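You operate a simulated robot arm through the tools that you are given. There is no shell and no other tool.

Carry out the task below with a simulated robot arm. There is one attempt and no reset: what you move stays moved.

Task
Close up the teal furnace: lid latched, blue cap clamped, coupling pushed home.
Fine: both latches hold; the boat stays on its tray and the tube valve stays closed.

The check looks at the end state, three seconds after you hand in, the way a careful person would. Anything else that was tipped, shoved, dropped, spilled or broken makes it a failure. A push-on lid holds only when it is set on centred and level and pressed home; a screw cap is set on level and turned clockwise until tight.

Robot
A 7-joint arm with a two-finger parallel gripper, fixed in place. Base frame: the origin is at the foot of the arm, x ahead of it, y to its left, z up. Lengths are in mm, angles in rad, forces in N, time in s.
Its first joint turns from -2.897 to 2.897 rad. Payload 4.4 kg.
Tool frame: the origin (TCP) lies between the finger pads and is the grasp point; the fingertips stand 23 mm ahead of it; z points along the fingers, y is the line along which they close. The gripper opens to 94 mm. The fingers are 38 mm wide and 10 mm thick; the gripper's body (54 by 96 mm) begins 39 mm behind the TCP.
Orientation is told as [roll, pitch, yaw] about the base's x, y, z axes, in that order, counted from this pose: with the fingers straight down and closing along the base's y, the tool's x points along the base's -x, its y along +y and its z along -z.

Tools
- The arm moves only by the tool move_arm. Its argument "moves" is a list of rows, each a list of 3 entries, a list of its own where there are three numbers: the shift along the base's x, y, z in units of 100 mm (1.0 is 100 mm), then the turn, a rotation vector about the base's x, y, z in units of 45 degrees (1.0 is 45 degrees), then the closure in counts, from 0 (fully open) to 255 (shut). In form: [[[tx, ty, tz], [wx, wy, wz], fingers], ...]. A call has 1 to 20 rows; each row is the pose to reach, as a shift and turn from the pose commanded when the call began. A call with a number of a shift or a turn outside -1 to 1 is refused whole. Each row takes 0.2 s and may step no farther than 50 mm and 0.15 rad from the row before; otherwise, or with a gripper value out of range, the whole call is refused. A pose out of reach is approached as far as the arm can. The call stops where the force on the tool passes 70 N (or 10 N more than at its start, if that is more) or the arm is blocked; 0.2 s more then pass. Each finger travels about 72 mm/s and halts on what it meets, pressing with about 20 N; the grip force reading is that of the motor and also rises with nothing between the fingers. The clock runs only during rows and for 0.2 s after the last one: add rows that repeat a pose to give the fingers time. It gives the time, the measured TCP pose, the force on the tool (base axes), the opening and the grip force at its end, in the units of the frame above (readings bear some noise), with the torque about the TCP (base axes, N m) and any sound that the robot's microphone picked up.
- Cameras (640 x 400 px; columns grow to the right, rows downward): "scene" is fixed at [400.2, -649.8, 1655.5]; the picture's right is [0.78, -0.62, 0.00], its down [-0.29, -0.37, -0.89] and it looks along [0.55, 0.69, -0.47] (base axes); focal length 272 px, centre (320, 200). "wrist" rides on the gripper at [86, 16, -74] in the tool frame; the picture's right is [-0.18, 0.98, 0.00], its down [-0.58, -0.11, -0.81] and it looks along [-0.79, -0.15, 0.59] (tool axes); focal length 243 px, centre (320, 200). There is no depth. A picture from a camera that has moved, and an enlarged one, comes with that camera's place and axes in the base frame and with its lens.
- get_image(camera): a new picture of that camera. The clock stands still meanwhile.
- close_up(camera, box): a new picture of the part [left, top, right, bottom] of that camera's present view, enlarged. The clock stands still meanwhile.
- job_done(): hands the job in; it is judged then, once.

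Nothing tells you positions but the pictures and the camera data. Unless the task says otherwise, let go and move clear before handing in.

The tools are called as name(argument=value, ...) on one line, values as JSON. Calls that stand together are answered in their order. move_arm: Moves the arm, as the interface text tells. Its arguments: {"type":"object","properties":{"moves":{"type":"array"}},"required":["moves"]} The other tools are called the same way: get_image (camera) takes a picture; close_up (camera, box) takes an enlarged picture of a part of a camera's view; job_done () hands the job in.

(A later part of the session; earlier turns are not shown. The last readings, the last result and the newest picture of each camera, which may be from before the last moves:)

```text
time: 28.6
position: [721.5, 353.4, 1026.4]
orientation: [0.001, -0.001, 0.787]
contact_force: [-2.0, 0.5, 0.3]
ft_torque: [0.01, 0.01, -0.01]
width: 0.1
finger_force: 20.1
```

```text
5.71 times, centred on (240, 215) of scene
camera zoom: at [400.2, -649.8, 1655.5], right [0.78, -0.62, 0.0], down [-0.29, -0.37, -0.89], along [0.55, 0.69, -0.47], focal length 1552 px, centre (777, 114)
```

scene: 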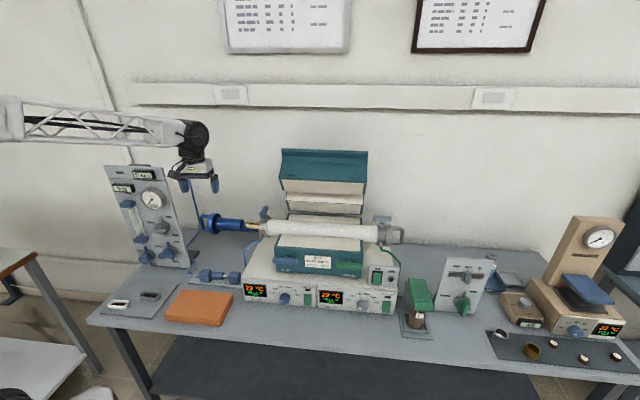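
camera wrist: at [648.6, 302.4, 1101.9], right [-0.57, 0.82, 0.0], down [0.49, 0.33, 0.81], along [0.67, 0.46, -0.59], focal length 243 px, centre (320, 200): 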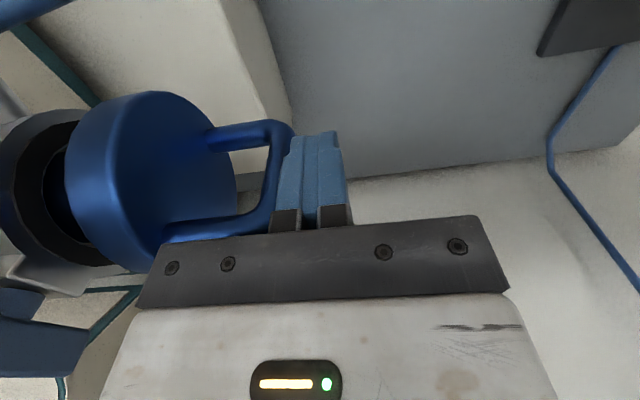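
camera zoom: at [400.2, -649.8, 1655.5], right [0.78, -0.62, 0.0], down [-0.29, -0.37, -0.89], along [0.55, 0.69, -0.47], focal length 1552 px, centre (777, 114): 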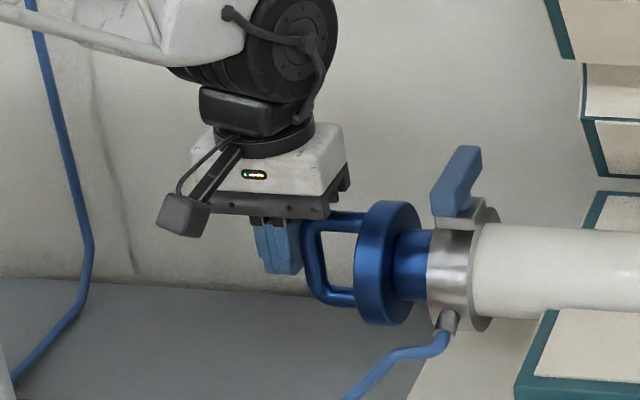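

About 15 mm left. I continue slowly until it seats.

move_arm(moves=[[[0.03, -0.03, 0], [0, 0, 0], 255], [[0.06, -0.06, 0], [0, 0, 0], 255], [[0.08, -0.08, 0], [0, 0, 0], 255], [[0.1, -0.1, 0], [0, 0, 0], 255], [[0.12, -0.12, 0], [0, 0, 0], 255], [[0.14, -0.14, 0], [0, 0, 0], 255], [[0.15, -0.15, 0], [0, 0, 0], 255], [[0.16, -0.16, 0], [0, 0, 0], 255], [[0.17, -0.17, 0], [0, 0, 0], 255], [[0.18, -0.18, 0], [0, 0, 0], 255]])

get_image(camera="wrist")

close_up(camera="scene", box=[200, 180, 280, 250])

```text
time: 30.8
position: [739.0, 333.8, 1026.8]
orientation: [0.0, 0.0, 0.786]
contact_force: [-1.7, -0.1, -0.9]
ft_torque: [-0.01, -0.01, 0.0]
width: 0.1
finger_force: 20.0
```

```text
taken
camera wrist: at [666.7, 284.7, 1101.4], right [-0.57, 0.82, 0.0], down [0.49, 0.33, 0.81], along [0.66, 0.46, -0.59], focal length 243 px, centre (320, 200)
```

wrist: 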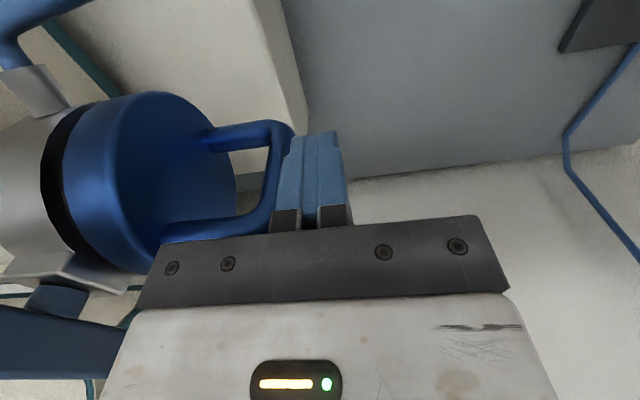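

```text
5.71 times, centred on (240, 215) of scene
camera zoom: at [400.2, -649.8, 1655.5], right [0.78, -0.62, 0.0], down [-0.29, -0.37, -0.89], along [0.55, 0.69, -0.47], focal length 1552 px, centre (777, 114)
```

zoom: 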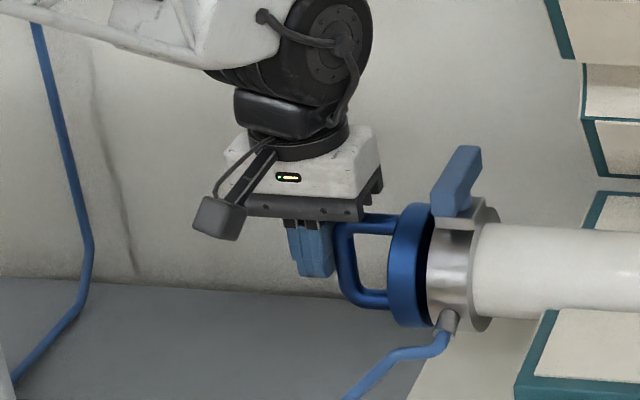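

Almost seated; a black seal is still visible. I push the last few mm until the force rises.

move_arm(moves=[[[0.01, -0.01, 0], [0, 0, 0], 255], [[0.02, -0.02, 0], [0, 0, 0], 255], [[0.03, -0.03, 0], [0, 0, 0], 255], [[0.04, -0.04, 0], [0, 0, 0], 255], [[0.05, -0.05, 0], [0, 0, 0], 255], [[0.06, -0.06, 0], [0, 0, 0], 255], [[0.07, -0.07, 0], [0, 0, 0], 255], [[0.08, -0.08, 0], [0, 0, 0], 255], [[0.09, -0.09, 0], [0, 0, 0], 255], [[0.1, -0.1, 0], [0, 0, 0], 255]])

get_image(camera="wrist")

close_up(camera="scene", box=[200, 180, 280, 250])

```text
time: 32.5
position: [744.5, 329.7, 1024.8]
orientation: [0.002, 0.002, 0.788]
contact_force: [-27.8, 14.2, 6.3]
ft_torque: [-0.19, -0.22, -0.11]
width: 0.2
finger_force: 19.8
stopped in row 8: the force on the tool passed its limit at 75 N (the readings are from after the stop); the commanded pose is now the measured one
```

```text
taken
camera wrist: at [671.8, 279.9, 1101.6], right [-0.57, 0.82, 0.0], down [0.49, 0.34, 0.81], along [0.66, 0.46, -0.59], focal length 243 px, centre (320, 200)
```

wrist: 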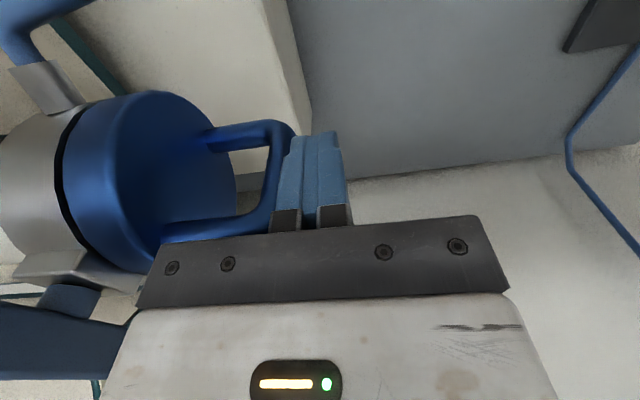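

```text
5.71 times, centred on (240, 215) of scene
camera zoom: at [400.2, -649.8, 1655.5], right [0.78, -0.62, 0.0], down [-0.29, -0.37, -0.89], along [0.55, 0.69, -0.47], focal length 1552 px, centre (777, 114)
```

zoom: 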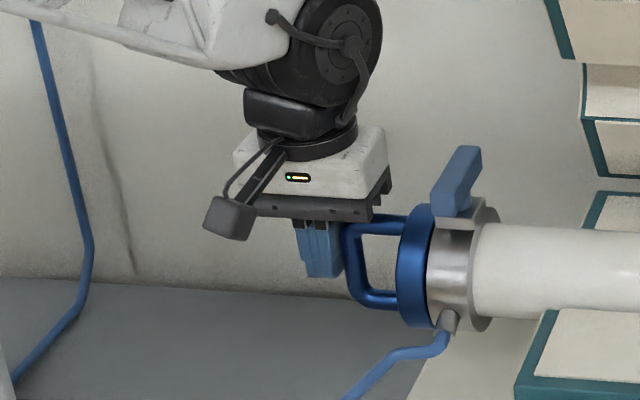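

The cap is seated (75 N stop reached). I back off, rise, and look at the clamp lever from above.

move_arm(moves=[[[-0.07, 0.07, 0], [0, 0, 0], 255], [[-0.14, 0.14, 0], [0, 0, 0], 255], [[-0.14, 0.14, 0.25], [0, 0, 0], 255], [[-0.14, 0.14, 0.5], [0, 0, 0], 255], [[-0.14, 0.14, 0.75], [0, 0, 0], 255], [[-0.14, 0.14, 1], [0, 0, 0], 255]])

move_arm(moves=[[[0, -0.1, 0.15], [0, 0, 0], 255], [[0, -0.3, 0.3], [0, 0, 0], 200], [[0, -0.5, 0.45], [0, 0, 0], 100], [[0, -0.7, 0.6], [0, 0, 0], 0], [[0, -0.9, 0.7], [0, 0, 0], 0]])

get_image(camera="wrist")

close_up(camera="scene", box=[200, 160, 280, 240])

```text
time: 33.9
position: [732.1, 344.3, 1125.5]
orientation: [0.001, 0.002, 0.788]
contact_force: [-0.1, 0.3, -0.9]
ft_torque: [0.01, 0.02, -0.03]
width: 0.3
finger_force: 19.7
```

```text
time: 35.1
position: [732.2, 253.6, 1195.8]
orientation: [0.002, 0.002, 0.786]
contact_force: [0.6, -1.1, 0.0]
ft_torque: [0.02, 0.0, -0.03]
width: 93.9
finger_force: 0.0
```

```text
taken
camera wrist: at [659.0, 202.6, 1271.4], right [-0.57, 0.82, 0.0], down [0.49, 0.34, 0.81], along [0.66, 0.46, -0.59], focal length 243 px, centre (320, 200)
```

wrist: 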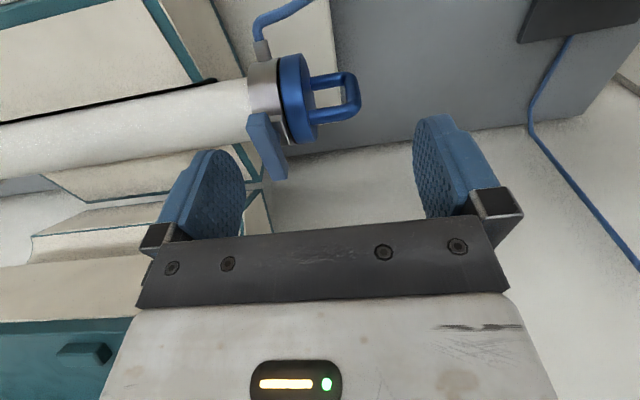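

```text
5.00 times, centred on (240, 200) of scene
camera zoom: at [400.2, -649.8, 1655.5], right [0.78, -0.62, 0.0], down [-0.29, -0.37, -0.89], along [0.55, 0.69, -0.47], focal length 1358 px, centre (720, 200)
```

zoom: 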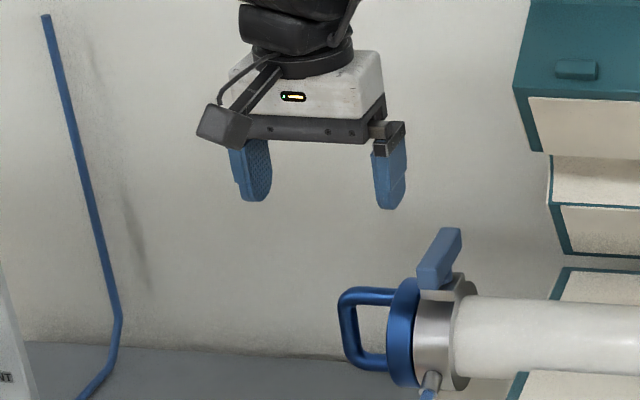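

close_up(camera="wrist", box=[210, 40, 370, 190])

close_up(camera="scene", box=[360, 195, 420, 255])

close_up(camera="scene", box=[230, 190, 290, 250])

```text
2.67 times, centred on (290, 115) of wrist
camera zoom: at [659.0, 202.6, 1271.4], right [-0.57, 0.82, 0.0], down [0.49, 0.34, 0.81], along [0.66, 0.46, -0.59], focal length 647 px, centre (400, 427)
```

zoom: 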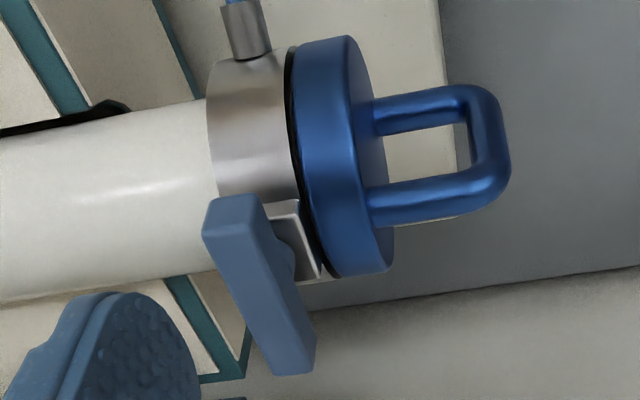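

```text
6.67 times, centred on (390, 225) of scene
camera zoom: at [400.2, -649.8, 1655.5], right [0.78, -0.62, 0.0], down [-0.29, -0.37, -0.89], along [0.55, 0.69, -0.47], focal length 1810 px, centre (-147, 33)
```

zoom: 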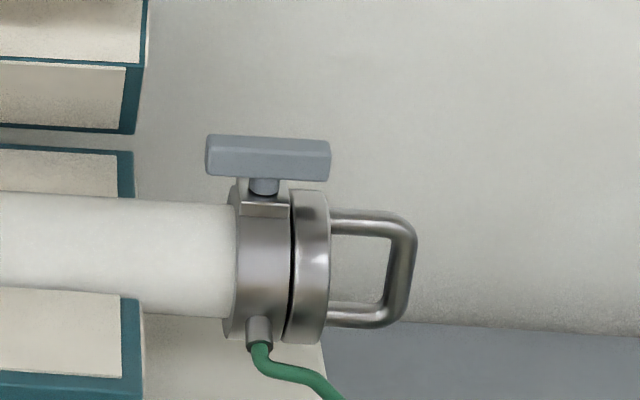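

```text
6.67 times, centred on (260, 220) of scene
camera zoom: at [400.2, -649.8, 1655.5], right [0.78, -0.62, 0.0], down [-0.29, -0.37, -0.89], along [0.55, 0.69, -0.47], focal length 1810 px, centre (720, 67)
```

zoom: 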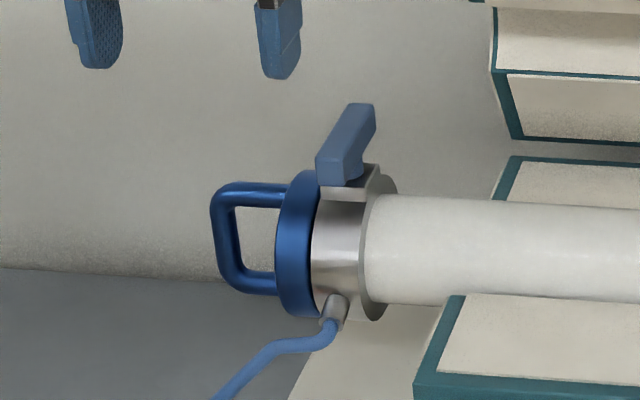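

The clamp lever is a T-bar, about 75 mm long, centred near (820, 254, 1083), lying across the tube; the clamped outlet one lies along the tube. I'll go above it with the fingers closing along the tube axis.

move_arm(moves=[[[0.25, 0, 0], [0, 0, 0], 0], [[0.5, 0, 0], [0, 0, 0], 0], [[0.7, 0, 0], [0, 0, 0], 0], [[0.88, 0, 0], [0, 0, 0], 0], [[0.88, 0, -0.25], [0, 0, 0], 0], [[0.88, 0, -0.5], [0, 0, 0], 0]])

get_image(camera="wrist")

close_up(camera="scene", box=[220, 140, 300, 240])

```text
time: 36.5
position: [818.9, 253.3, 1146.5]
orientation: [0.001, 0.0, 0.788]
contact_force: [0.2, -0.6, 0.1]
ft_torque: [0.02, -0.02, 0.04]
width: 94.3
finger_force: 0.1
```

```text
taken
camera wrist: at [747.3, 202.7, 1221.9], right [-0.57, 0.82, 0.0], down [0.49, 0.33, 0.81], along [0.66, 0.46, -0.59], focal length 243 px, centre (320, 200)
```

wrist: 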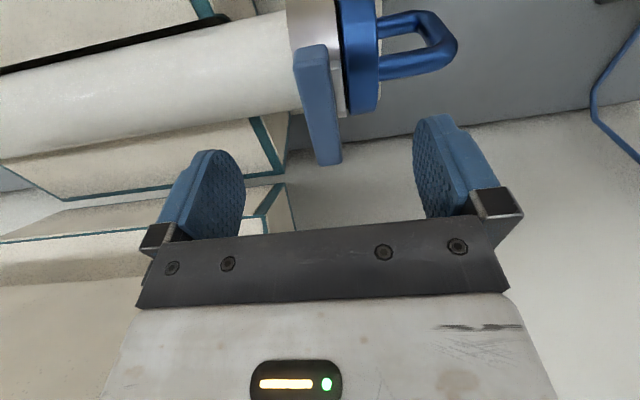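

```text
4.00 times, centred on (260, 190) of scene
camera zoom: at [400.2, -649.8, 1655.5], right [0.78, -0.62, 0.0], down [-0.29, -0.37, -0.89], along [0.55, 0.69, -0.47], focal length 1086 px, centre (560, 240)
```

zoom: 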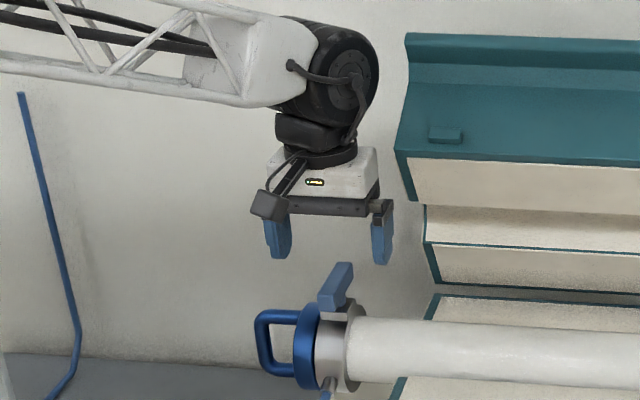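

The bar is exactly under the tool axis and aligned. I descend around it and close.

move_arm(moves=[[[0, 0, -0.2], [0, 0, 0], 0], [[0, 0, -0.4], [0, 0, 0], 0], [[0, 0, -0.56], [0, 0, 0], 0], [[0, 0, -0.56], [0, 0, 0], 120], [[0, 0, -0.56], [0, 0, 0], 220], [[0, 0, -0.56], [0, 0, 0], 255], [[0, 0, -0.56], [0, 0, 0], 255]])

get_image(camera="wrist")

close_up(camera="scene", box=[220, 140, 300, 240])

```text
time: 38.1
position: [818.8, 254.1, 1090.0]
orientation: [0.003, 0.001, 0.787]
contact_force: [-12.0, 6.3, 1.4]
ft_torque: [0.23, 0.27, -0.84]
width: 30.2
finger_force: 44.8
```

```text
taken
camera wrist: at [746.6, 203.2, 1165.4], right [-0.57, 0.82, 0.0], down [0.49, 0.33, 0.81], along [0.66, 0.46, -0.59], focal length 243 px, centre (320, 200)
```

wrist: 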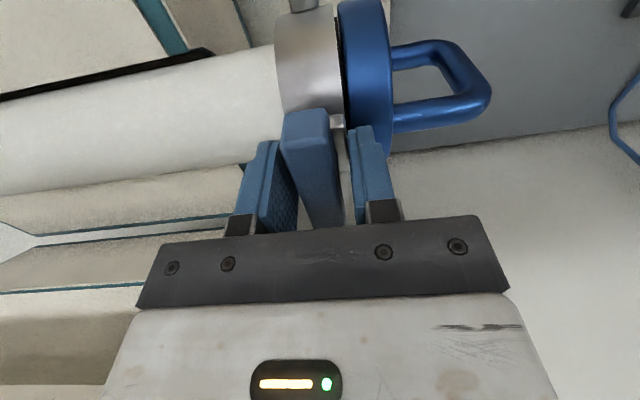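

```text
4.00 times, centred on (260, 190) of scene
camera zoom: at [400.2, -649.8, 1655.5], right [0.78, -0.62, 0.0], down [-0.29, -0.37, -0.89], along [0.55, 0.69, -0.47], focal length 1086 px, centre (560, 240)
```

zoom: 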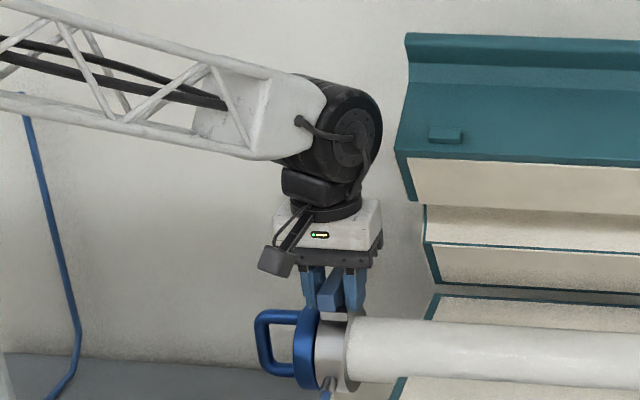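

The fingertips seem to have met the 30 mm block under the lever rather than the bar. I open, rise 12 mm and close again.

move_arm(moves=[[[0, 0, 0], [0, 0, 0], 130], [[0, 0, 0], [0, 0, 0], 120], [[0, 0, 0.06], [0, 0, 0], 120], [[0, 0, 0.12], [0, 0, 0], 120], [[0, 0, 0.12], [0, 0, 0], 200], [[0, 0, 0.12], [0, 0, 0], 255], [[0, 0, 0.12], [0, 0, 0], 255]])

get_image(camera="wrist")

close_up(camera="scene", box=[235, 180, 285, 240])

```text
time: 39.7
position: [819.4, 253.9, 1102.6]
orientation: [0.003, 0.001, 0.788]
contact_force: [-8.6, 5.2, 0.9]
ft_torque: [-0.41, -0.11, -0.02]
width: 17.9
finger_force: 44.6
```

```text
taken
camera wrist: at [746.6, 203.3, 1177.3], right [-0.57, 0.82, 0.0], down [0.49, 0.34, 0.81], along [0.66, 0.46, -0.59], focal length 243 px, centre (320, 200)
```

wrist: 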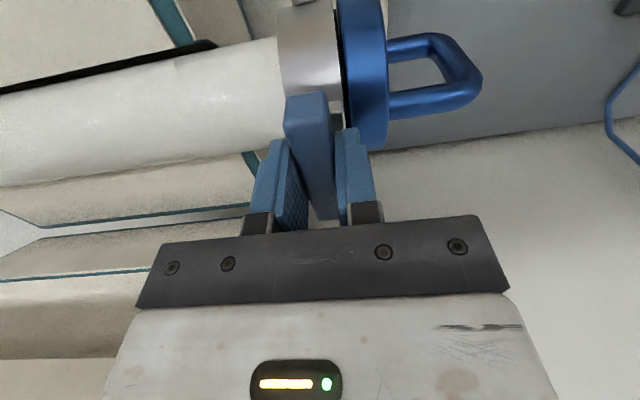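

```text
6.67 times, centred on (260, 210) of scene
camera zoom: at [400.2, -649.8, 1655.5], right [0.78, -0.62, 0.0], down [-0.29, -0.37, -0.89], along [0.55, 0.69, -0.47], focal length 1810 px, centre (720, 133)
```

zoom: 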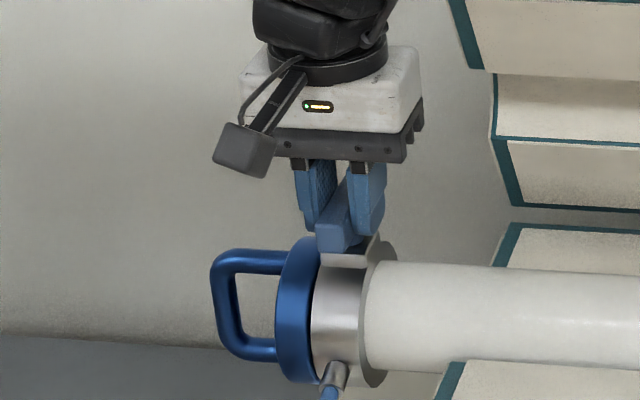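

The bar (18 mm wide) is now gripped. I try a small clockwise turn and watch the torque.

move_arm(moves=[[[0, 0, 0], [0, 0, -0.08], 255], [[0, 0, 0], [0, 0, -0.16], 255], [[0, 0, 0], [0, 0, -0.24], 255]])

close_up(camera="wrist", box=[220, 60, 420, 240])

```text
time: 40.5
position: [819.3, 252.8, 1100.6]
orientation: [0.002, 0.002, 0.597]
contact_force: [-11.0, 4.4, -2.2]
ft_torque: [-0.01, -0.08, 2.45]
width: 23.8
finger_force: 45.1
```

```text
2.22 times, centred on (320, 150) of wrist
camera zoom: at [738.4, 217.7, 1177.4], right [-0.4, 0.92, 0.0], down [0.54, 0.24, 0.81], along [0.74, 0.32, -0.59], focal length 539 px, centre (320, 311)
```

zoom: 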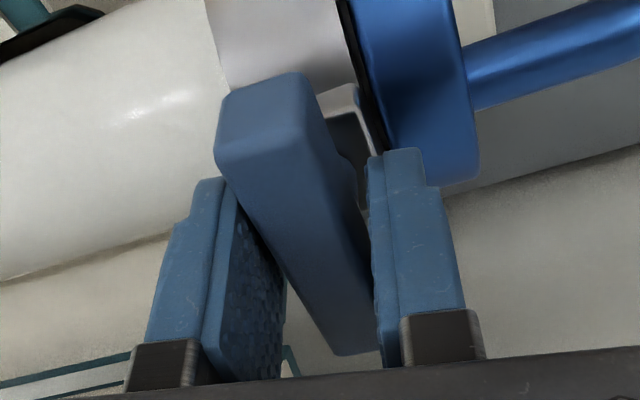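

The bar did not turn clockwise (torque 2.5 N·m, fingers spreading), so it is at a stop in that direction. I return and try counter-clockwise.

move_arm(moves=[[[0, 0, 0], [0, 0, 0.08], 255], [[0, 0, 0], [0, 0, 0.16], 255], [[0, 0, 0], [0, 0, 0.24], 255], [[0, 0, 0], [0, 0, 0.24], 255]])

move_arm(moves=[[[0, 0, 0], [0, 0, 0.08], 255], [[0, 0, 0], [0, 0, 0.16], 255], [[0, 0, 0], [0, 0, 0.24], 255]])

close_up(camera="wrist", box=[220, 60, 420, 240])

```text
time: 41.5
position: [819.6, 253.9, 1100.8]
orientation: [0.002, 0.003, 0.79]
contact_force: [-3.6, 20.4, -3.9]
ft_torque: [-0.04, -0.28, 0.01]
width: 17.9
finger_force: 45.0
```

```text
time: 42.3
position: [818.9, 254.9, 1100.8]
orientation: [0.002, 0.001, 0.977]
contact_force: [4.6, 29.8, -1.0]
ft_torque: [-0.75, 0.36, 0.03]
width: 18.2
finger_force: 44.8
```

```text
2.22 times, centred on (320, 150) of wrist
camera zoom: at [757.7, 190.7, 1177.3], right [-0.71, 0.7, 0.0], down [0.42, 0.42, 0.81], along [0.57, 0.57, -0.59], focal length 539 px, centre (320, 311)
```

zoom: 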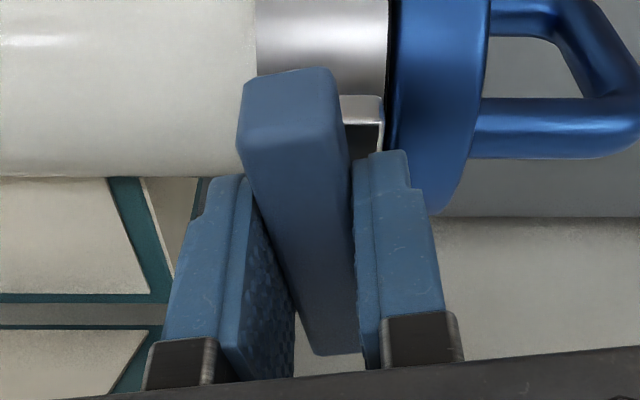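

The lever turns freely counter-clockwise. I continue turning, easing the pivot slightly toward +y to relieve the side force.

move_arm(moves=[[[0, 0.02, 0], [0, 0, 0.1], 255], [[0, 0.02, 0], [0, 0, 0.22], 255], [[0, 0.02, 0], [0, 0, 0.34], 255]])

close_up(camera="scene", box=[235, 180, 285, 240])

```text
time: 43.1
position: [819.9, 254.2, 1102.3]
orientation: [0.002, 0.002, 1.242]
contact_force: [11.6, -24.3, -2.1]
ft_torque: [0.61, -0.86, -0.06]
width: 17.9
finger_force: 45.0
```

```text
6.67 times, centred on (260, 210) of scene
camera zoom: at [400.2, -649.8, 1655.5], right [0.78, -0.62, 0.0], down [-0.29, -0.37, -0.89], along [0.55, 0.69, -0.47], focal length 1810 px, centre (720, 133)
```

zoom: 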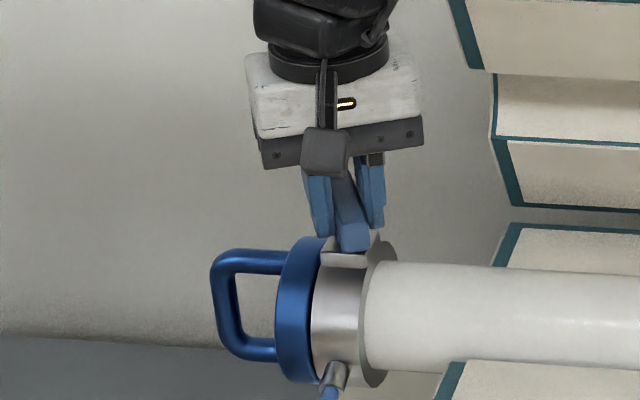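

Turning well; ~26° done. I trim the pivot by 1 mm and keep turning in short steps.

move_arm(moves=[[[0.004, -0.009, 0], [0, 0, 0.12], 255], [[0.004, -0.009, 0], [0, 0, 0.24], 255], [[0.004, -0.009, 0], [0, 0, 0.36], 255], [[0.004, -0.009, 0], [0, 0, 0.48], 255]])

close_up(camera="scene", box=[235, 180, 285, 240])

```text
time: 44.1
position: [820.8, 253.3, 1101.3]
orientation: [0.001, 0.001, 1.622]
contact_force: [23.1, -30.0, -1.3]
ft_torque: [-0.81, -0.64, -0.05]
width: 18.2
finger_force: 45.3
```

```text
6.67 times, centred on (260, 210) of scene
camera zoom: at [400.2, -649.8, 1655.5], right [0.78, -0.62, 0.0], down [-0.29, -0.37, -0.89], along [0.55, 0.69, -0.47], focal length 1810 px, centre (720, 133)
```

zoom: 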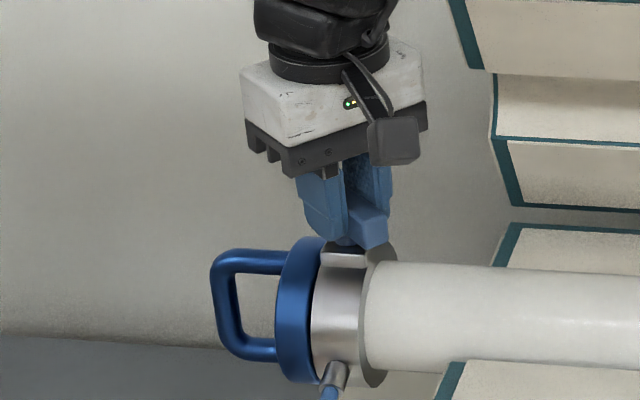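

Halfway (48°). I follow the pivot and finish the turn.

move_arm(moves=[[[0.009, -0.012, 0], [0, 0, 0.12], 255], [[0.009, -0.012, 0], [0, 0, 0.24], 255], [[0.009, -0.012, 0], [0, 0, 0.36], 255], [[0.009, -0.012, 0], [0, 0, 0.48], 255]])

close_up(camera="scene", box=[235, 180, 285, 240])

```text
time: 45.1
position: [820.0, 253.4, 1101.3]
orientation: [0.001, 0.002, 1.998]
contact_force: [1.6, -3.4, -0.1]
ft_torque: [0.22, -0.58, 0.02]
width: 17.8
finger_force: 45.0
```

```text
6.67 times, centred on (260, 210) of scene
camera zoom: at [400.2, -649.8, 1655.5], right [0.78, -0.62, 0.0], down [-0.29, -0.37, -0.89], along [0.55, 0.69, -0.47], focal length 1810 px, centre (720, 133)
```

zoom: 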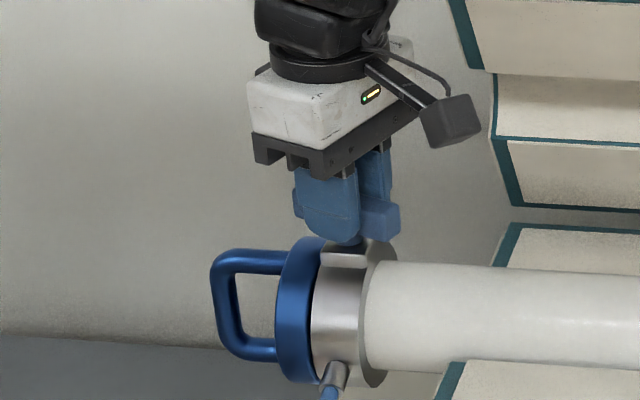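

move_arm(moves=[[[0, 0, 0], [0, 0, 0.12], 255], [[0, 0, 0], [0, 0, 0.24], 255], [[0, 0, 0], [0, 0, 0.36], 255], [[0, 0, 0], [0, 0, 0.46], 255], [[0, 0, 0], [0, 0, 0.5], 255]])

close_up(camera="scene", box=[235, 170, 305, 240])

get_image(camera="wrist")

```text
time: 46.3
position: [821.0, 253.3, 1102.7]
orientation: [0.002, 0.002, 2.39]
contact_force: [24.9, 21.5, -0.2]
ft_torque: [0.4, -0.21, -1.95]
width: 18.2
finger_force: 44.9
```

```text
5.71 times, centred on (270, 205) of scene
camera zoom: at [400.2, -649.8, 1655.5], right [0.78, -0.62, 0.0], down [-0.29, -0.37, -0.89], along [0.55, 0.69, -0.47], focal length 1552 px, centre (606, 171)
```

zoom: 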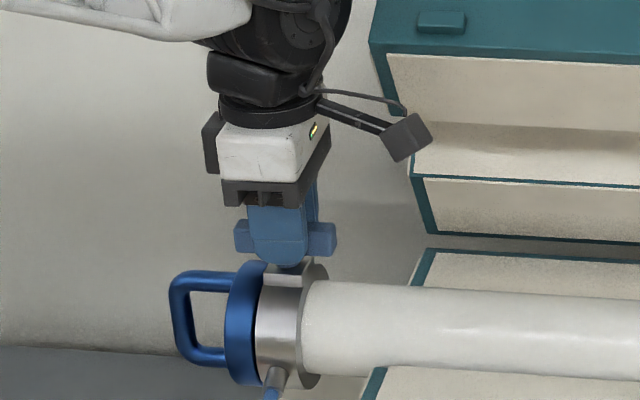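

```text
taken
camera wrist: at [872.9, 182.8, 1177.4], right [-0.81, -0.59, 0.0], down [-0.35, 0.48, 0.81], along [-0.48, 0.65, -0.59], focal length 243 px, centre (320, 200)
```

wrist: 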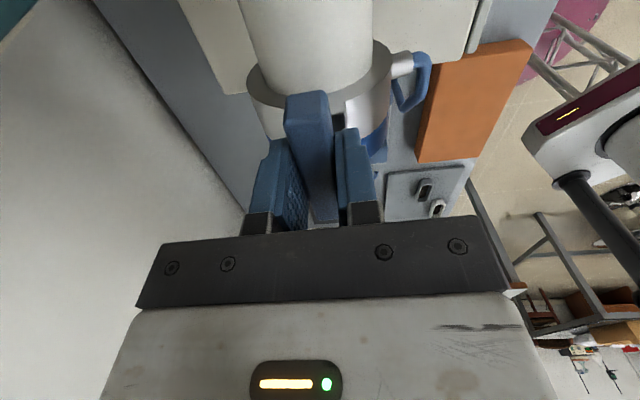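

The lever hits its stop (torque −2 N·m) lying along the tube, matching the outlet clamp. I release and rise.

move_arm(moves=[[[0, 0, 0], [0, 0, -0.04], 200], [[0, 0, 0], [0, 0, -0.04], 150], [[0, 0, 0], [0, 0, -0.04], 100], [[0, 0, 0.2], [0, 0, -0.04], 100], [[0, 0, 0.4], [0, 0, -0.04], 100], [[0, 0, 0.6], [0, 0, -0.04], 100], [[-0.2, 0.2, 0.8], [0, 0, -0.04], 100]])

close_up(camera="scene", box=[225, 170, 305, 250])

get_image(camera="wrist")

```text
time: 47.9
position: [800.7, 273.8, 1181.8]
orientation: [0.003, 0.004, 2.357]
contact_force: [0.7, -0.7, -0.6]
ft_torque: [-0.06, 0.03, 0.02]
width: 57.3
finger_force: 0.2
```

```text
5.00 times, centred on (265, 210) of scene
camera zoom: at [400.2, -649.8, 1655.5], right [0.78, -0.62, 0.0], down [-0.29, -0.37, -0.89], along [0.55, 0.69, -0.47], focal length 1358 px, centre (595, 150)
```

zoom: 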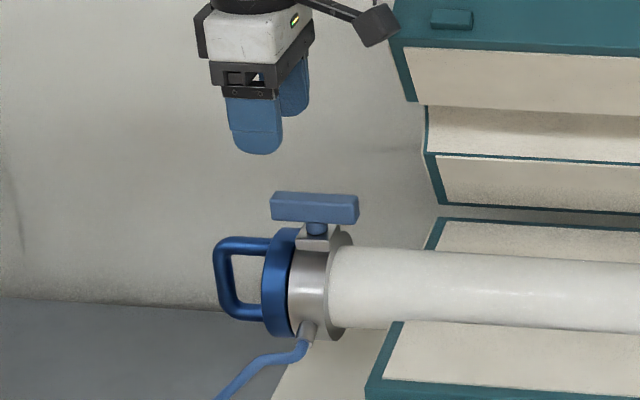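

```text
taken
camera wrist: at [850.9, 200.7, 1257.0], right [-0.82, -0.57, 0.0], down [-0.33, 0.49, 0.81], along [-0.46, 0.66, -0.59], focal length 243 px, centre (320, 200)
```

wrist: 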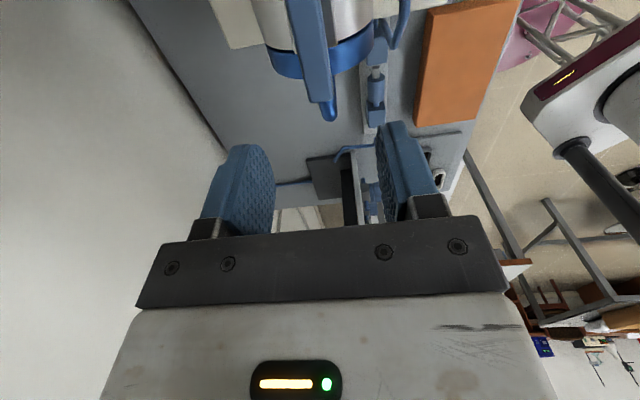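

Cap clamped. Now the coupling on the bench below; I zoom in on it.

close_up(camera="wrist", box=[330, 0, 430, 140])

close_up(camera="scene", box=[185, 250, 265, 300])

```text
2.86 times, centred on (380, 70) of wrist
camera zoom: at [850.9, 200.7, 1257.0], right [-0.82, -0.57, 0.0], down [-0.33, 0.49, 0.81], along [-0.46, 0.66, -0.59], focal length 693 px, centre (149, 571)
```

zoom: 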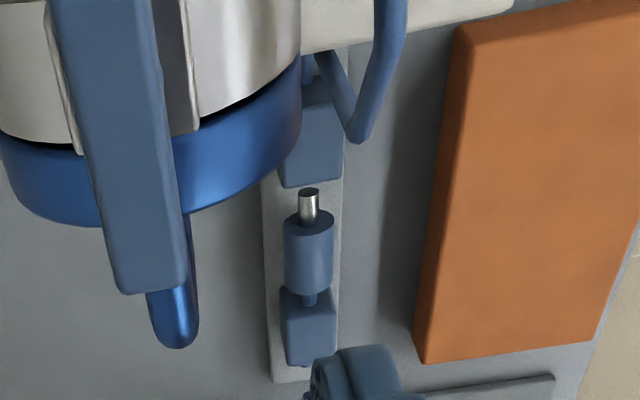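

```text
8.00 times, centred on (225, 275) of scene
camera zoom: at [400.2, -649.8, 1655.5], right [0.78, -0.62, 0.0], down [-0.29, -0.37, -0.89], along [0.55, 0.69, -0.47], focal length 2173 px, centre (1080, -400)
```

zoom: 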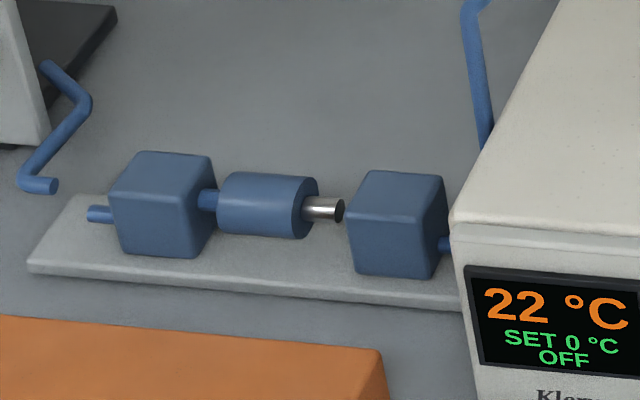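

The coupling's sliding collar is near (611, 352, 788), about 20 mm short of the right-hand block. I'll move over there, turning so the camera ends on the left, with fingers closing across the collar.

move_arm(moves=[[[-0.15, 0.06, 0], [0, 0, -0.17], 60], [[-0.3, 0.12, 0], [0, 0, -0.34], 0], [[-0.45, 0.18, 0], [0, 0, -0.5], 0], [[-0.6, 0.25, 0], [0, 0, -0.67], 0], [[-0.8, 0.32, 0], [0, 0, -0.84], 0], [[-0.95, 0.39, 0], [0, 0, -1], 0]])

move_arm(moves=[[[-0.15, 0.06, 0], [0, 0, -0.17], 0], [[-0.3, 0.12, 0], [0, 0, -0.34], 0], [[-0.45, 0.18, 0], [0, 0, -0.5], 0], [[-0.6, 0.25, 0], [0, 0, -0.67], 0], [[-0.8, 0.32, 0], [0, 0, -0.84], 0], [[-0.95, 0.39, 0], [0, 0, -1], 0]])

move_arm(moves=[[[0, 0, -0.1], [0, 0, -0.17], 0], [[0, 0, -0.2], [0, 0, -0.34], 0], [[0, 0, -0.3], [0, 0, -0.5], 0], [[0, 0, -0.4], [0, 0, -0.67], 0], [[0, 0, -0.5], [0, 0, -0.84], 0], [[0, 0, -0.6], [0, 0, -1], 0]])

move_arm(moves=[[[0, 0, -0.1], [0, 0, -0.17], 0], [[0, 0, -0.2], [0, 0, -0.34], 0], [[0, 0, -0.3], [0, 0, -0.5], 0], [[0, 0, -0.4], [0, 0, -0.67], 0], [[0, 0, -0.5], [0, 0, -0.84], 0], [[0, 0, -0.6], [0, 0, -1], 0]])

get_image(camera="wrist")

get_image(camera="scene")

```text
time: 49.3
position: [705.5, 312.9, 1181.1]
orientation: [0.003, 0.003, 1.571]
contact_force: [-0.3, 0.0, -0.2]
ft_torque: [-0.01, 0.0, -0.05]
width: 93.8
finger_force: 0.1
```

```text
time: 50.7
position: [611.2, 351.6, 1181.0]
orientation: [0.001, 0.0, 0.787]
contact_force: [-0.7, -0.4, 0.2]
ft_torque: [0.02, 0.02, 0.0]
width: 94.0
finger_force: 0.0
```

```text
time: 52.1
position: [611.2, 350.5, 1121.8]
orientation: [0.001, 0.002, 0.0]
contact_force: [0.0, 0.4, 0.5]
ft_torque: [0.03, 0.0, -0.01]
width: 94.0
finger_force: 0.1
```

```text
time: 53.5
position: [610.1, 350.9, 1061.5]
orientation: [0.0, 0.002, -0.784]
contact_force: [-0.4, -0.3, 0.2]
ft_torque: [-0.01, 0.03, -0.01]
width: 93.9
finger_force: 0.1
```

```text
taken
camera wrist: at [560.6, 422.9, 1137.1], right [0.83, 0.56, 0.0], down [0.33, -0.49, 0.81], along [0.46, -0.66, -0.59], focal length 243 px, centre (320, 200)
```

wrist: 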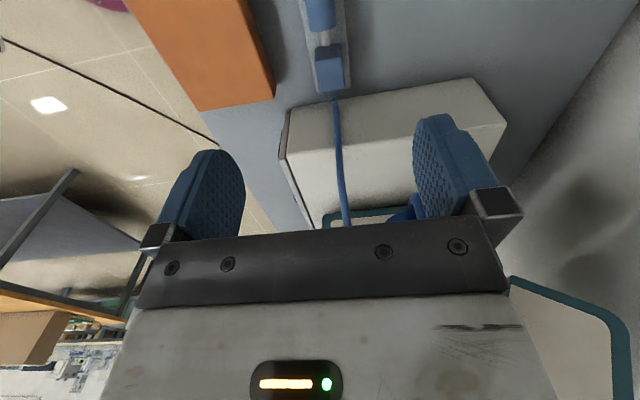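

```text
taken
```

scene: 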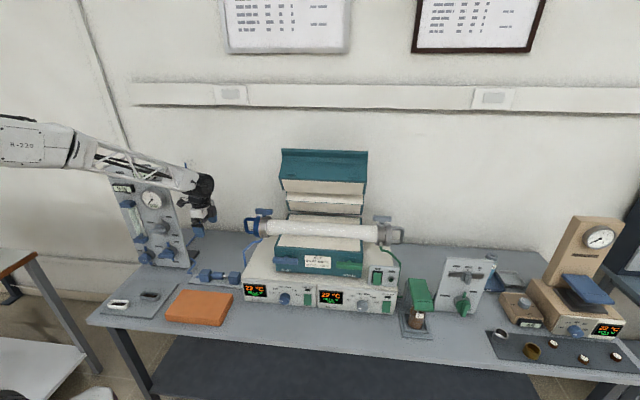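

move_arm(moves=[[[0, 0, -0.25], [0, 0, 0], 0], [[0, 0, -0.5], [0, 0, 0], 0], [[0, 0, -0.75], [0, 0, 0], 0], [[0, 0, -1], [0, 0, 0], 0]])

get_image(camera="wrist")

close_up(camera="scene", box=[140, 160, 270, 310])

```text
time: 54.5
position: [611.2, 352.0, 961.7]
orientation: [0.002, 0.001, -0.783]
contact_force: [-0.4, -0.3, 0.3]
ft_torque: [-0.04, -0.01, -0.03]
width: 94.0
finger_force: 0.1
```

```text
taken
camera wrist: at [560.3, 423.4, 1037.1], right [0.82, 0.57, 0.0], down [0.33, -0.49, 0.81], along [0.46, -0.66, -0.59], focal length 243 px, centre (320, 200)
```

wrist: 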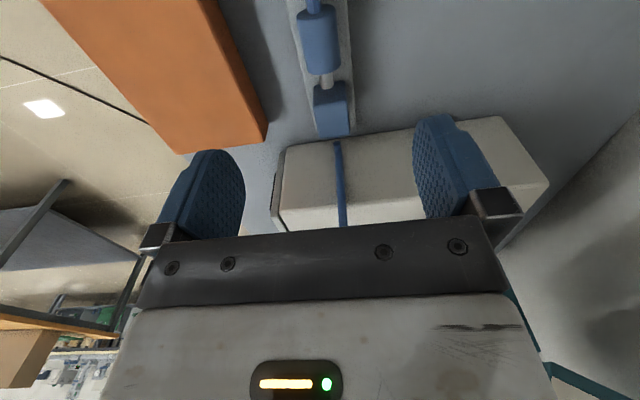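

```text
2.67 times, centred on (205, 235) of scene
camera zoom: at [400.2, -649.8, 1655.5], right [0.78, -0.62, 0.0], down [-0.29, -0.37, -0.89], along [0.55, 0.69, -0.47], focal length 724 px, centre (627, 107)
```

zoom: 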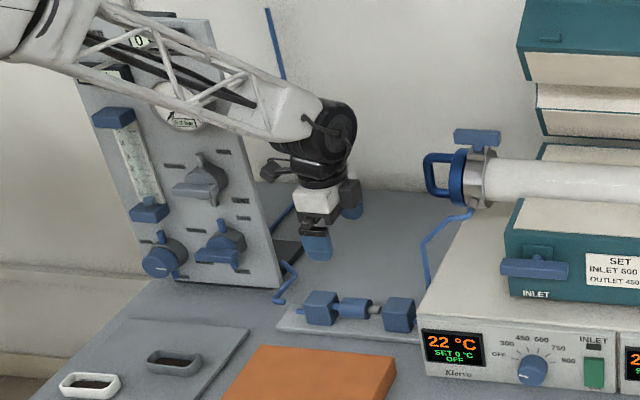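

Alignment with the collar is within 2 mm. I descend further and check again.

move_arm(moves=[[[-0.01, -0.01, -0.25], [0, 0, 0], 0], [[-0.014, -0.014, -0.5], [0, 0, 0], 0], [[-0.014, -0.014, -0.75], [0, 0, 0], 0], [[-0.014, -0.014, -1], [0, 0, 0], 0]])

get_image(camera="wrist")

close_up(camera="scene", box=[140, 160, 270, 310])

```text
time: 55.5
position: [608.1, 349.6, 862.5]
orientation: [0.002, 0.002, -0.784]
contact_force: [-0.6, 0.5, 0.0]
ft_torque: [-0.02, 0.04, 0.01]
width: 93.9
finger_force: 0.0
```

```text
taken
camera wrist: at [558.5, 421.3, 936.9], right [0.82, 0.57, 0.0], down [0.33, -0.49, 0.81], along [0.46, -0.66, -0.59], focal length 243 px, centre (320, 200)
```

wrist: 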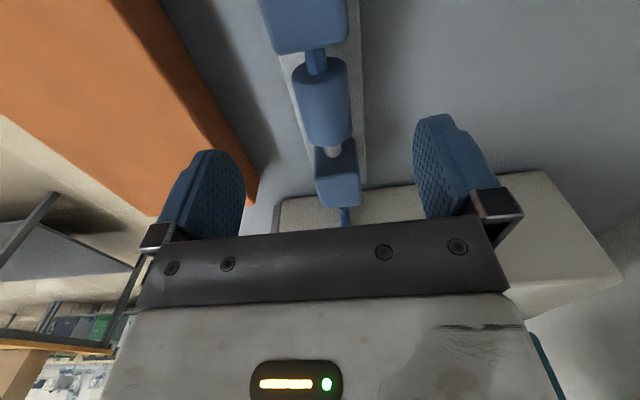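

```text
2.67 times, centred on (205, 235) of scene
camera zoom: at [400.2, -649.8, 1655.5], right [0.78, -0.62, 0.0], down [-0.29, -0.37, -0.89], along [0.55, 0.69, -0.47], focal length 724 px, centre (627, 107)
```

zoom: 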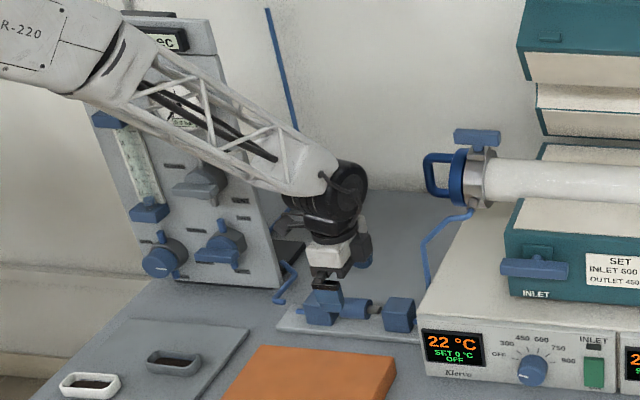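

Good. I narrow the fingers a little to stay clear of the orange book, descend onto the collar and grip it.

move_arm(moves=[[[0.01, 0.01, 0], [0, 0, 0], 70], [[0.02, 0.01, -0.2], [0, 0, 0], 70], [[0.02, 0.01, -0.4], [0, 0, 0], 70], [[0.02, 0.01, -0.55], [0, 0, 0], 70], [[0.02, 0.01, -0.65], [0, 0, 0], 70], [[0.02, 0.01, -0.65], [0, 0, 0], 140], [[0.02, 0.01, -0.65], [0, 0, 0], 200], [[0.02, 0.01, -0.65], [0, 0, 0], 255]])

get_image(camera="wrist")

close_up(camera="scene", box=[170, 220, 270, 310])

```text
time: 57.3
position: [610.9, 350.3, 797.0]
orientation: [0.003, 0.0, -0.785]
contact_force: [-7.8, -6.5, 6.0]
ft_torque: [0.01, 0.1, -1.11]
width: 33.2
finger_force: 45.5
```

```text
taken
camera wrist: at [560.8, 422.8, 872.6], right [0.82, 0.57, 0.0], down [0.34, -0.49, 0.81], along [0.46, -0.66, -0.59], focal length 243 px, centre (320, 200)
```

wrist: 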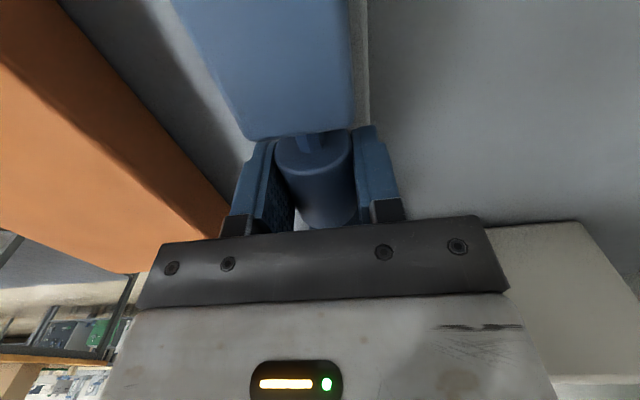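

```text
4.44 times, centred on (220, 265) of scene
camera zoom: at [400.2, -649.8, 1655.5], right [0.78, -0.62, 0.0], down [-0.29, -0.37, -0.89], along [0.55, 0.69, -0.47], focal length 1207 px, centre (764, -89)
```

zoom: 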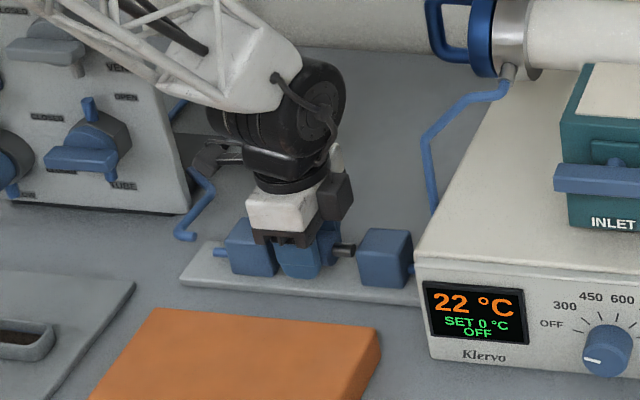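

The collar is gripped (33 mm). I push it along the plate toward the right block, in small steps.

move_arm(moves=[[[0.015, -0.025, 0], [0, 0, 0], 255], [[0.035, -0.045, 0], [0, 0, 0], 255], [[0.055, -0.065, 0], [0, 0, 0], 255], [[0.075, -0.085, 0], [0, 0, 0], 255], [[0.095, -0.105, 0], [0, 0, 0], 255]])

close_up(camera="scene", box=[180, 240, 260, 300])

```text
time: 58.5
position: [621.6, 340.8, 797.6]
orientation: [0.004, 0.002, -0.783]
contact_force: [10.1, 11.2, -3.3]
ft_torque: [0.08, -0.05, -1.07]
width: 33.2
finger_force: 45.3
```

```text
6.67 times, centred on (220, 270) of scene
camera zoom: at [400.2, -649.8, 1655.5], right [0.78, -0.62, 0.0], down [-0.29, -0.37, -0.89], along [0.55, 0.69, -0.47], focal length 1810 px, centre (987, -267)
```

zoom: 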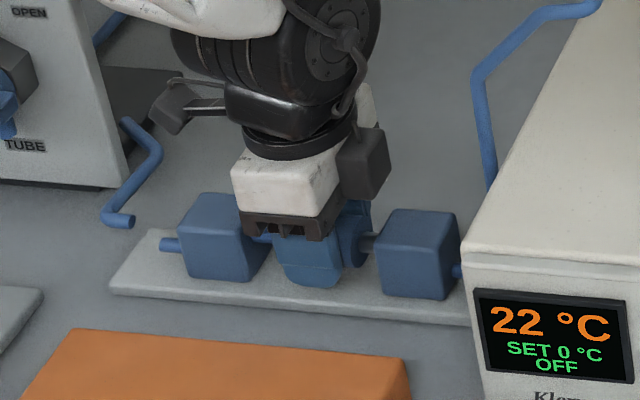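

The collar slides and the left block stays put. I continue until it bottoms.

move_arm(moves=[[[0.02, -0.012, 0], [0, 0, 0], 255], [[0.035, -0.027, 0], [0, 0, 0], 255], [[0.05, -0.042, 0], [0, 0, 0], 255], [[0.065, -0.057, 0], [0, 0, 0], 255], [[0.08, -0.072, 0], [0, 0, 0], 255], [[0.095, -0.087, 0], [0, 0, 0], 255]])

close_up(camera="scene", box=[180, 240, 260, 300])

```text
time: 59.9
position: [629.8, 330.6, 797.2]
orientation: [0.0, 0.002, -0.784]
contact_force: [5.2, 1.1, 13.4]
ft_torque: [-0.03, -0.05, -1.08]
width: 33.0
finger_force: 44.6
```

```text
6.67 times, centred on (220, 270) of scene
camera zoom: at [400.2, -649.8, 1655.5], right [0.78, -0.62, 0.0], down [-0.29, -0.37, -0.89], along [0.55, 0.69, -0.47], focal length 1810 px, centre (987, -267)
```

zoom: 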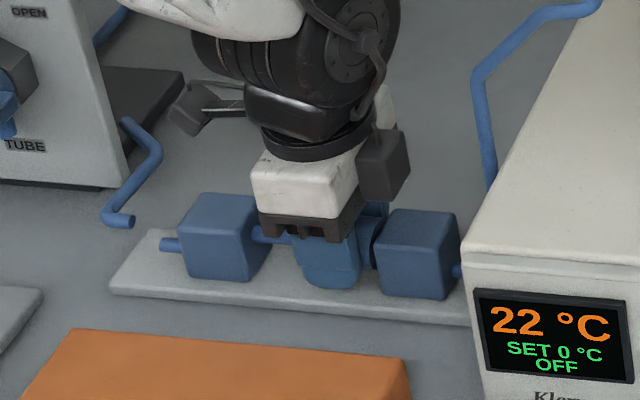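

move_arm(moves=[[[0.01, -0.01, 0], [0, 0, 0], 255], [[0.02, -0.02, 0], [0, 0, 0], 255], [[0.03, -0.03, 0], [0, 0, 0], 255], [[0.04, -0.04, 0], [0, 0, 0], 255], [[0.05, -0.05, 0], [0, 0, 0], 255], [[0.06, -0.06, 0], [0, 0, 0], 255], [[0.07, -0.07, 0], [0, 0, 0], 255]])

close_up(camera="scene", box=[180, 240, 260, 300])

get_image(camera="wrist")

```text
time: 61.5
position: [635.3, 325.1, 796.9]
orientation: [0.003, 0.002, -0.782]
contact_force: [-12.0, 51.7, -11.1]
ft_torque: [0.09, -0.22, -1.06]
width: 33.0
finger_force: 45.2
```

```text
6.67 times, centred on (220, 270) of scene
camera zoom: at [400.2, -649.8, 1655.5], right [0.78, -0.62, 0.0], down [-0.29, -0.37, -0.89], along [0.55, 0.69, -0.47], focal length 1810 px, centre (987, -267)
```

zoom: 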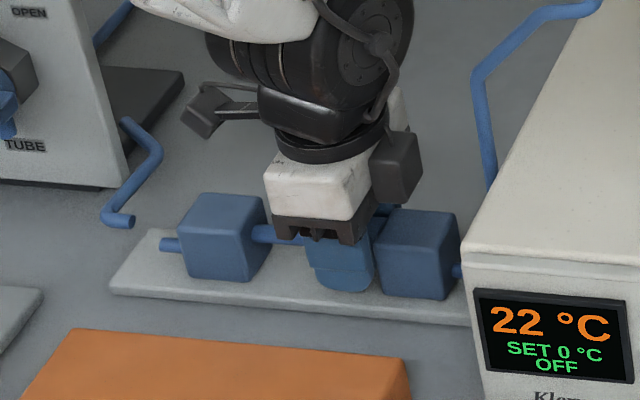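

```text
taken
camera wrist: at [586.0, 397.2, 871.7], right [0.82, 0.57, 0.0], down [0.34, -0.49, 0.81], along [0.46, -0.66, -0.59], focal length 243 px, centre (320, 200)
```

wrist: 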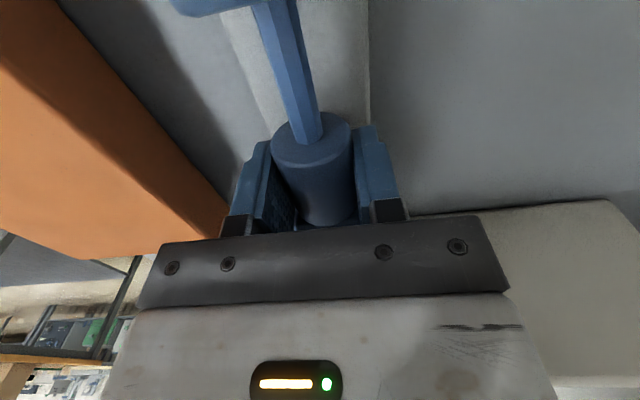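

The axial resistance is now ~45 N. I press a little further to be sure it's fully home.

move_arm(moves=[[[0.01, 0.0, 0], [0, 0, 0], 255], [[0.017, -0.003, 0], [0, 0, 0], 255], [[0.024, -0.01, 0], [0, 0, 0], 255], [[0.031, -0.017, 0], [0, 0, 0], 255], [[0.038, -0.024, 0], [0, 0, 0], 255]])

close_up(camera="scene", box=[190, 250, 260, 300])

```text
time: 62.0
position: [635.1, 324.4, 796.5]
orientation: [-0.001, 0.004, -0.784]
contact_force: [-8.5, 17.1, 2.2]
ft_torque: [0.09, 0.07, -1.02]
width: 33.1
finger_force: 45.4
stopped in row 2: the force on the tool passed its limit at 74 N (the readings are from after the stop); the commanded pose is now the measured one
```

```text
8.00 times, centred on (225, 275) of scene
camera zoom: at [400.2, -649.8, 1655.5], right [0.78, -0.62, 0.0], down [-0.29, -0.37, -0.89], along [0.55, 0.69, -0.47], focal length 2173 px, centre (1080, -400)
```

zoom: 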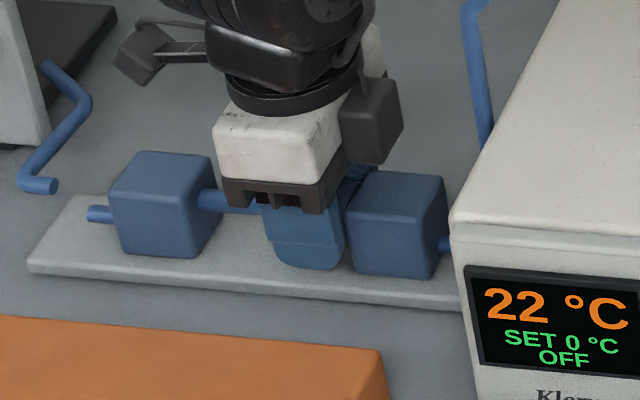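

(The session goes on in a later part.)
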